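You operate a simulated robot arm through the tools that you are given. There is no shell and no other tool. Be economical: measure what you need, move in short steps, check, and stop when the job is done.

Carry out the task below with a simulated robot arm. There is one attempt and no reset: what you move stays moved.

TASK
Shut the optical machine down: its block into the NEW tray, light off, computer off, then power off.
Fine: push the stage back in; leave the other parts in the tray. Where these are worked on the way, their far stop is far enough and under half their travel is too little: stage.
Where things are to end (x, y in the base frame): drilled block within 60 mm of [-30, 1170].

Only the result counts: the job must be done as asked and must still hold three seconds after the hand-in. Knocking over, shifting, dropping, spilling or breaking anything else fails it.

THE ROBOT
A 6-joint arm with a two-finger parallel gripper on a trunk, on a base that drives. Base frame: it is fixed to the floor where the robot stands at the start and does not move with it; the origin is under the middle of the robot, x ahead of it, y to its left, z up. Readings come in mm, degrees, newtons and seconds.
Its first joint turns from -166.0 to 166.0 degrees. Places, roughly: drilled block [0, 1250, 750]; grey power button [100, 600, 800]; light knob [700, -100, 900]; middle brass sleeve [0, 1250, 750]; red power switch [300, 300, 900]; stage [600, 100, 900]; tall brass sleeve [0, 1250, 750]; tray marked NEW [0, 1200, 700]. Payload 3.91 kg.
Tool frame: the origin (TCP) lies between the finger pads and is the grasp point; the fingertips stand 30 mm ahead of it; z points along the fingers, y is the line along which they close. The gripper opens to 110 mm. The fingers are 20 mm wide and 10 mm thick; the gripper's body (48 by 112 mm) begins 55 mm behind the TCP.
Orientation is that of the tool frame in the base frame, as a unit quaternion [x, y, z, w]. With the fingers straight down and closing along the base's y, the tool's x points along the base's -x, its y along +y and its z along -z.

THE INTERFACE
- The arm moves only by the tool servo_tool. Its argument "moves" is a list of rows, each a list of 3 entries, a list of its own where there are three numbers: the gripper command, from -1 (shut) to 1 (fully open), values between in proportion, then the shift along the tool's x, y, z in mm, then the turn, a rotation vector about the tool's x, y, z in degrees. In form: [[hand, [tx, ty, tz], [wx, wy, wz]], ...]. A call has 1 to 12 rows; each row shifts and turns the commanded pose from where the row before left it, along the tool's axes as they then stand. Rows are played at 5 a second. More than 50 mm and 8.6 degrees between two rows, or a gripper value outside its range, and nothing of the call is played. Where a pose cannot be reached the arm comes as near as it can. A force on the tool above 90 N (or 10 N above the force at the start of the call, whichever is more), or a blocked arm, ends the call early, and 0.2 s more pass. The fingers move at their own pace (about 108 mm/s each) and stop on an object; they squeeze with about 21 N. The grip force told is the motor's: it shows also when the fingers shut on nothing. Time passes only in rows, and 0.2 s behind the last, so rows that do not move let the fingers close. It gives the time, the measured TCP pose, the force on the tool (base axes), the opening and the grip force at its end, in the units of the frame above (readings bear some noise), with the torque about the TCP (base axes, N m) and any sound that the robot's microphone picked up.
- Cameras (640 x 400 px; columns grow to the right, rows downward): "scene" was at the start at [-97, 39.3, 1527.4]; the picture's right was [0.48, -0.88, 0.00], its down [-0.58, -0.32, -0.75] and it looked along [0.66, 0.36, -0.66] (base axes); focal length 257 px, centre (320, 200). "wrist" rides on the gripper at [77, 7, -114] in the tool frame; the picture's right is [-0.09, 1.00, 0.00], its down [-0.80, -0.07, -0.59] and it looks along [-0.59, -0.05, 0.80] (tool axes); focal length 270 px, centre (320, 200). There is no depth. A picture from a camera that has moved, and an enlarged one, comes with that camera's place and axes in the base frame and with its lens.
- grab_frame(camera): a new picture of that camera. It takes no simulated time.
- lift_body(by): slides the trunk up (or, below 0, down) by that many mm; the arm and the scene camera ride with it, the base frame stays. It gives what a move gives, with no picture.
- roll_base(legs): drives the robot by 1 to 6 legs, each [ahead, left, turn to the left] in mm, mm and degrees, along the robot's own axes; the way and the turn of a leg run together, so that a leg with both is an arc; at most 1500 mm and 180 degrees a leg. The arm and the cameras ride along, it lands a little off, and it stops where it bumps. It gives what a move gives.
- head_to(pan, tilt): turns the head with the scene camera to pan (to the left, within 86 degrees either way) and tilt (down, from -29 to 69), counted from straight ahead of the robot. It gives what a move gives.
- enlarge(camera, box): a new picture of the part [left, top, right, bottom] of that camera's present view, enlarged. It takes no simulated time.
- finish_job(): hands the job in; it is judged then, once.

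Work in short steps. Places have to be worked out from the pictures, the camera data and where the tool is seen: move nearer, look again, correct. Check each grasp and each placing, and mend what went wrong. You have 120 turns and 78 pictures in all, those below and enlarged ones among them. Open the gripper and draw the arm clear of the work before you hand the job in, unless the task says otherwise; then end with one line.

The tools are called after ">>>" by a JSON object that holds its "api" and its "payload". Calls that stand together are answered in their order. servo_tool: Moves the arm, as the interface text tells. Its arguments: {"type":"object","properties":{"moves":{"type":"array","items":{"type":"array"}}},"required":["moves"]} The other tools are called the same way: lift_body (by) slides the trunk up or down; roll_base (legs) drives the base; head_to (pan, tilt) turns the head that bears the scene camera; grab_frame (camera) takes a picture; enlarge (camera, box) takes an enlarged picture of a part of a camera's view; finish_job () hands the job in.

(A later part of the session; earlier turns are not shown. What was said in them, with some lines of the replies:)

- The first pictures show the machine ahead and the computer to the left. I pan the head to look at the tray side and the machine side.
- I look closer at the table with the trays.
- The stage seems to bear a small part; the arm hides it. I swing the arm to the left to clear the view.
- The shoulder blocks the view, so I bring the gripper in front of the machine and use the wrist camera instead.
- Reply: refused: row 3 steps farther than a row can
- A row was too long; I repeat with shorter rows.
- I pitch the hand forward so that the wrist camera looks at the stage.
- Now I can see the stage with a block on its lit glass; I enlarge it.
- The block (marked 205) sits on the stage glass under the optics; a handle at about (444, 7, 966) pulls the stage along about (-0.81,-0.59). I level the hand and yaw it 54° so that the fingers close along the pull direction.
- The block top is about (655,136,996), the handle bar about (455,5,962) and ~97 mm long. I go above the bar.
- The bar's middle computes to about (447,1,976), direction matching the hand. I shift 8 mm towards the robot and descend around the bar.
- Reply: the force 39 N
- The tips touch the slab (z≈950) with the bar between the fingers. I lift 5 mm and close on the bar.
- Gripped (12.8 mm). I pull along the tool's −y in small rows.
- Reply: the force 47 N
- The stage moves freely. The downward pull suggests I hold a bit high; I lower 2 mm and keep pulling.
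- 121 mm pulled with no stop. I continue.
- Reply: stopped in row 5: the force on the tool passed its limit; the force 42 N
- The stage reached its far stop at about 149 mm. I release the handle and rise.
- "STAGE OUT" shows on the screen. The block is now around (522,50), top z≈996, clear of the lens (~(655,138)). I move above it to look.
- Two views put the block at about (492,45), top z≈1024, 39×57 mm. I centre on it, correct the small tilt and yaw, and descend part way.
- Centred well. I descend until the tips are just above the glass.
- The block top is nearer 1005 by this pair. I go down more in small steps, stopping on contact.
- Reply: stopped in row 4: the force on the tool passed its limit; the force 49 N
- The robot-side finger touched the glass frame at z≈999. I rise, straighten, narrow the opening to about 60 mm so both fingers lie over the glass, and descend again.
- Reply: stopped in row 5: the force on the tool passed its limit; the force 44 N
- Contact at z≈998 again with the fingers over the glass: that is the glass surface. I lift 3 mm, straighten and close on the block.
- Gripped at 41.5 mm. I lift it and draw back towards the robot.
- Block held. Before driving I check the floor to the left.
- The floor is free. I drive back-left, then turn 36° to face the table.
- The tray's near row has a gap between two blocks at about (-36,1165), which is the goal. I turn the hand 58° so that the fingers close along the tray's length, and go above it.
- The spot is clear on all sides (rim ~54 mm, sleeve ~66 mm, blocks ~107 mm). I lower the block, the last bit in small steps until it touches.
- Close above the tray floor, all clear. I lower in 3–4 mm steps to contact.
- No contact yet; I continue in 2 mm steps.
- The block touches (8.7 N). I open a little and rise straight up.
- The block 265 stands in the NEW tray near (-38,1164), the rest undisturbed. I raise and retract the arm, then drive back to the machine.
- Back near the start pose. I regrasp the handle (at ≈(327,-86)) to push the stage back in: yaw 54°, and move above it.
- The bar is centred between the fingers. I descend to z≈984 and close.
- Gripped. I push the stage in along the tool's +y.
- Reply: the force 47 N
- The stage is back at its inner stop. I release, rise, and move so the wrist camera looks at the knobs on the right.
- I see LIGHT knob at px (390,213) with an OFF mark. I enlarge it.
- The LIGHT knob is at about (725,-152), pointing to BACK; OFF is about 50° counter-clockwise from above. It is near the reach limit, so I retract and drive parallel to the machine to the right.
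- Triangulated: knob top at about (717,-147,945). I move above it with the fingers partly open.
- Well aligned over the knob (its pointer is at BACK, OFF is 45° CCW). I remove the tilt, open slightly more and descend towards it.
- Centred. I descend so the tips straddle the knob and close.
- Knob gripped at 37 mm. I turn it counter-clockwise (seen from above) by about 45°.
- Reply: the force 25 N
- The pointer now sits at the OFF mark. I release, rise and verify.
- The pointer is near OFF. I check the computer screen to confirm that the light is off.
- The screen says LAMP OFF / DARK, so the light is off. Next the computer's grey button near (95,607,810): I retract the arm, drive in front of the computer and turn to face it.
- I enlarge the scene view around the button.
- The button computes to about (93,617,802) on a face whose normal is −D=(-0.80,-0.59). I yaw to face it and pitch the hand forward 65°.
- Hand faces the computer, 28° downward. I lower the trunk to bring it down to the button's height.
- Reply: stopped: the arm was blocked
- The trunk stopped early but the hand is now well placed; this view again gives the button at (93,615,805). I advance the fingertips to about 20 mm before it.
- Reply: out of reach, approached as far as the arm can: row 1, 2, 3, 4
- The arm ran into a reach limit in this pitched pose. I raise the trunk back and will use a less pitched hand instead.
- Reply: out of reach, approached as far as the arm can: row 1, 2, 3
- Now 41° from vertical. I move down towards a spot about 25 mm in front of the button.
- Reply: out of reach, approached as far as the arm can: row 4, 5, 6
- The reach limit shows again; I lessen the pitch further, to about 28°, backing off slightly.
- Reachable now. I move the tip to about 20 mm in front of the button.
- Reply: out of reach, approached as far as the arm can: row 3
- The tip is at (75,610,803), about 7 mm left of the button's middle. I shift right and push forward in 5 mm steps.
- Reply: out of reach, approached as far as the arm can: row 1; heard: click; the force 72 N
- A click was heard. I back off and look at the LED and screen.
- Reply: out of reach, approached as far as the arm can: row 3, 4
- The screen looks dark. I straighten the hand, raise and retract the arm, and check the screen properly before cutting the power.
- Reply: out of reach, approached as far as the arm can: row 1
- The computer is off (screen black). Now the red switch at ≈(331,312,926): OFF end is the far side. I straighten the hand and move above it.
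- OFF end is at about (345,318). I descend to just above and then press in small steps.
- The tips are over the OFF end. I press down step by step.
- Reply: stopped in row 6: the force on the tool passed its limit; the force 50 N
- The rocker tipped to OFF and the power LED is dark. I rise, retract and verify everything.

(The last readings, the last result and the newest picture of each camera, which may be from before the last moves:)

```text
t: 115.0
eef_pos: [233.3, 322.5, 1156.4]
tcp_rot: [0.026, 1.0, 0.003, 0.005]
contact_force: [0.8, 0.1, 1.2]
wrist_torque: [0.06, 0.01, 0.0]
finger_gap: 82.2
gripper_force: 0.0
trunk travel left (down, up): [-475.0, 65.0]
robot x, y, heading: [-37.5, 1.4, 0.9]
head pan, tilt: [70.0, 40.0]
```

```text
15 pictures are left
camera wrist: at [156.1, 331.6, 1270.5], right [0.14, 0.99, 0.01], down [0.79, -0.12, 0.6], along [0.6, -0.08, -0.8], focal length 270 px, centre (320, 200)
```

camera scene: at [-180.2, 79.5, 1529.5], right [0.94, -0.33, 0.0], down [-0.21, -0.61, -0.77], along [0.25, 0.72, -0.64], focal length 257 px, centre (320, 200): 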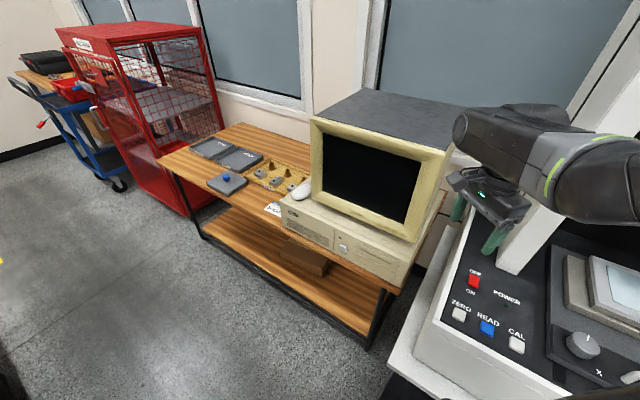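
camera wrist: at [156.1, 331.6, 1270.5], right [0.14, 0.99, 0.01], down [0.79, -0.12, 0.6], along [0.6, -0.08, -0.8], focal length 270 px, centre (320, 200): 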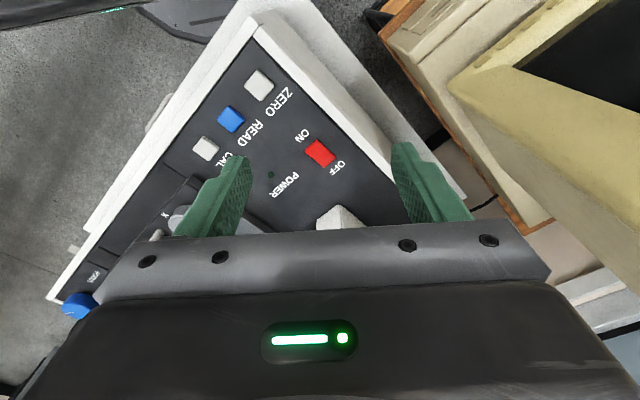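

The power LED and screen are dark, the block lies in the NEW tray, the stage is in, and the open gripper is clear. I hand the job in.

>>> {"api": "finish_job", "payload": {}}

```text
The job is handed in.
```

The optical machine is shut down: block 265 is in the NEW tray at about [-38, 1164], roughly 10 mm from the mark. The light, the computer and then the power were switched off in that order, and the stage is back in.
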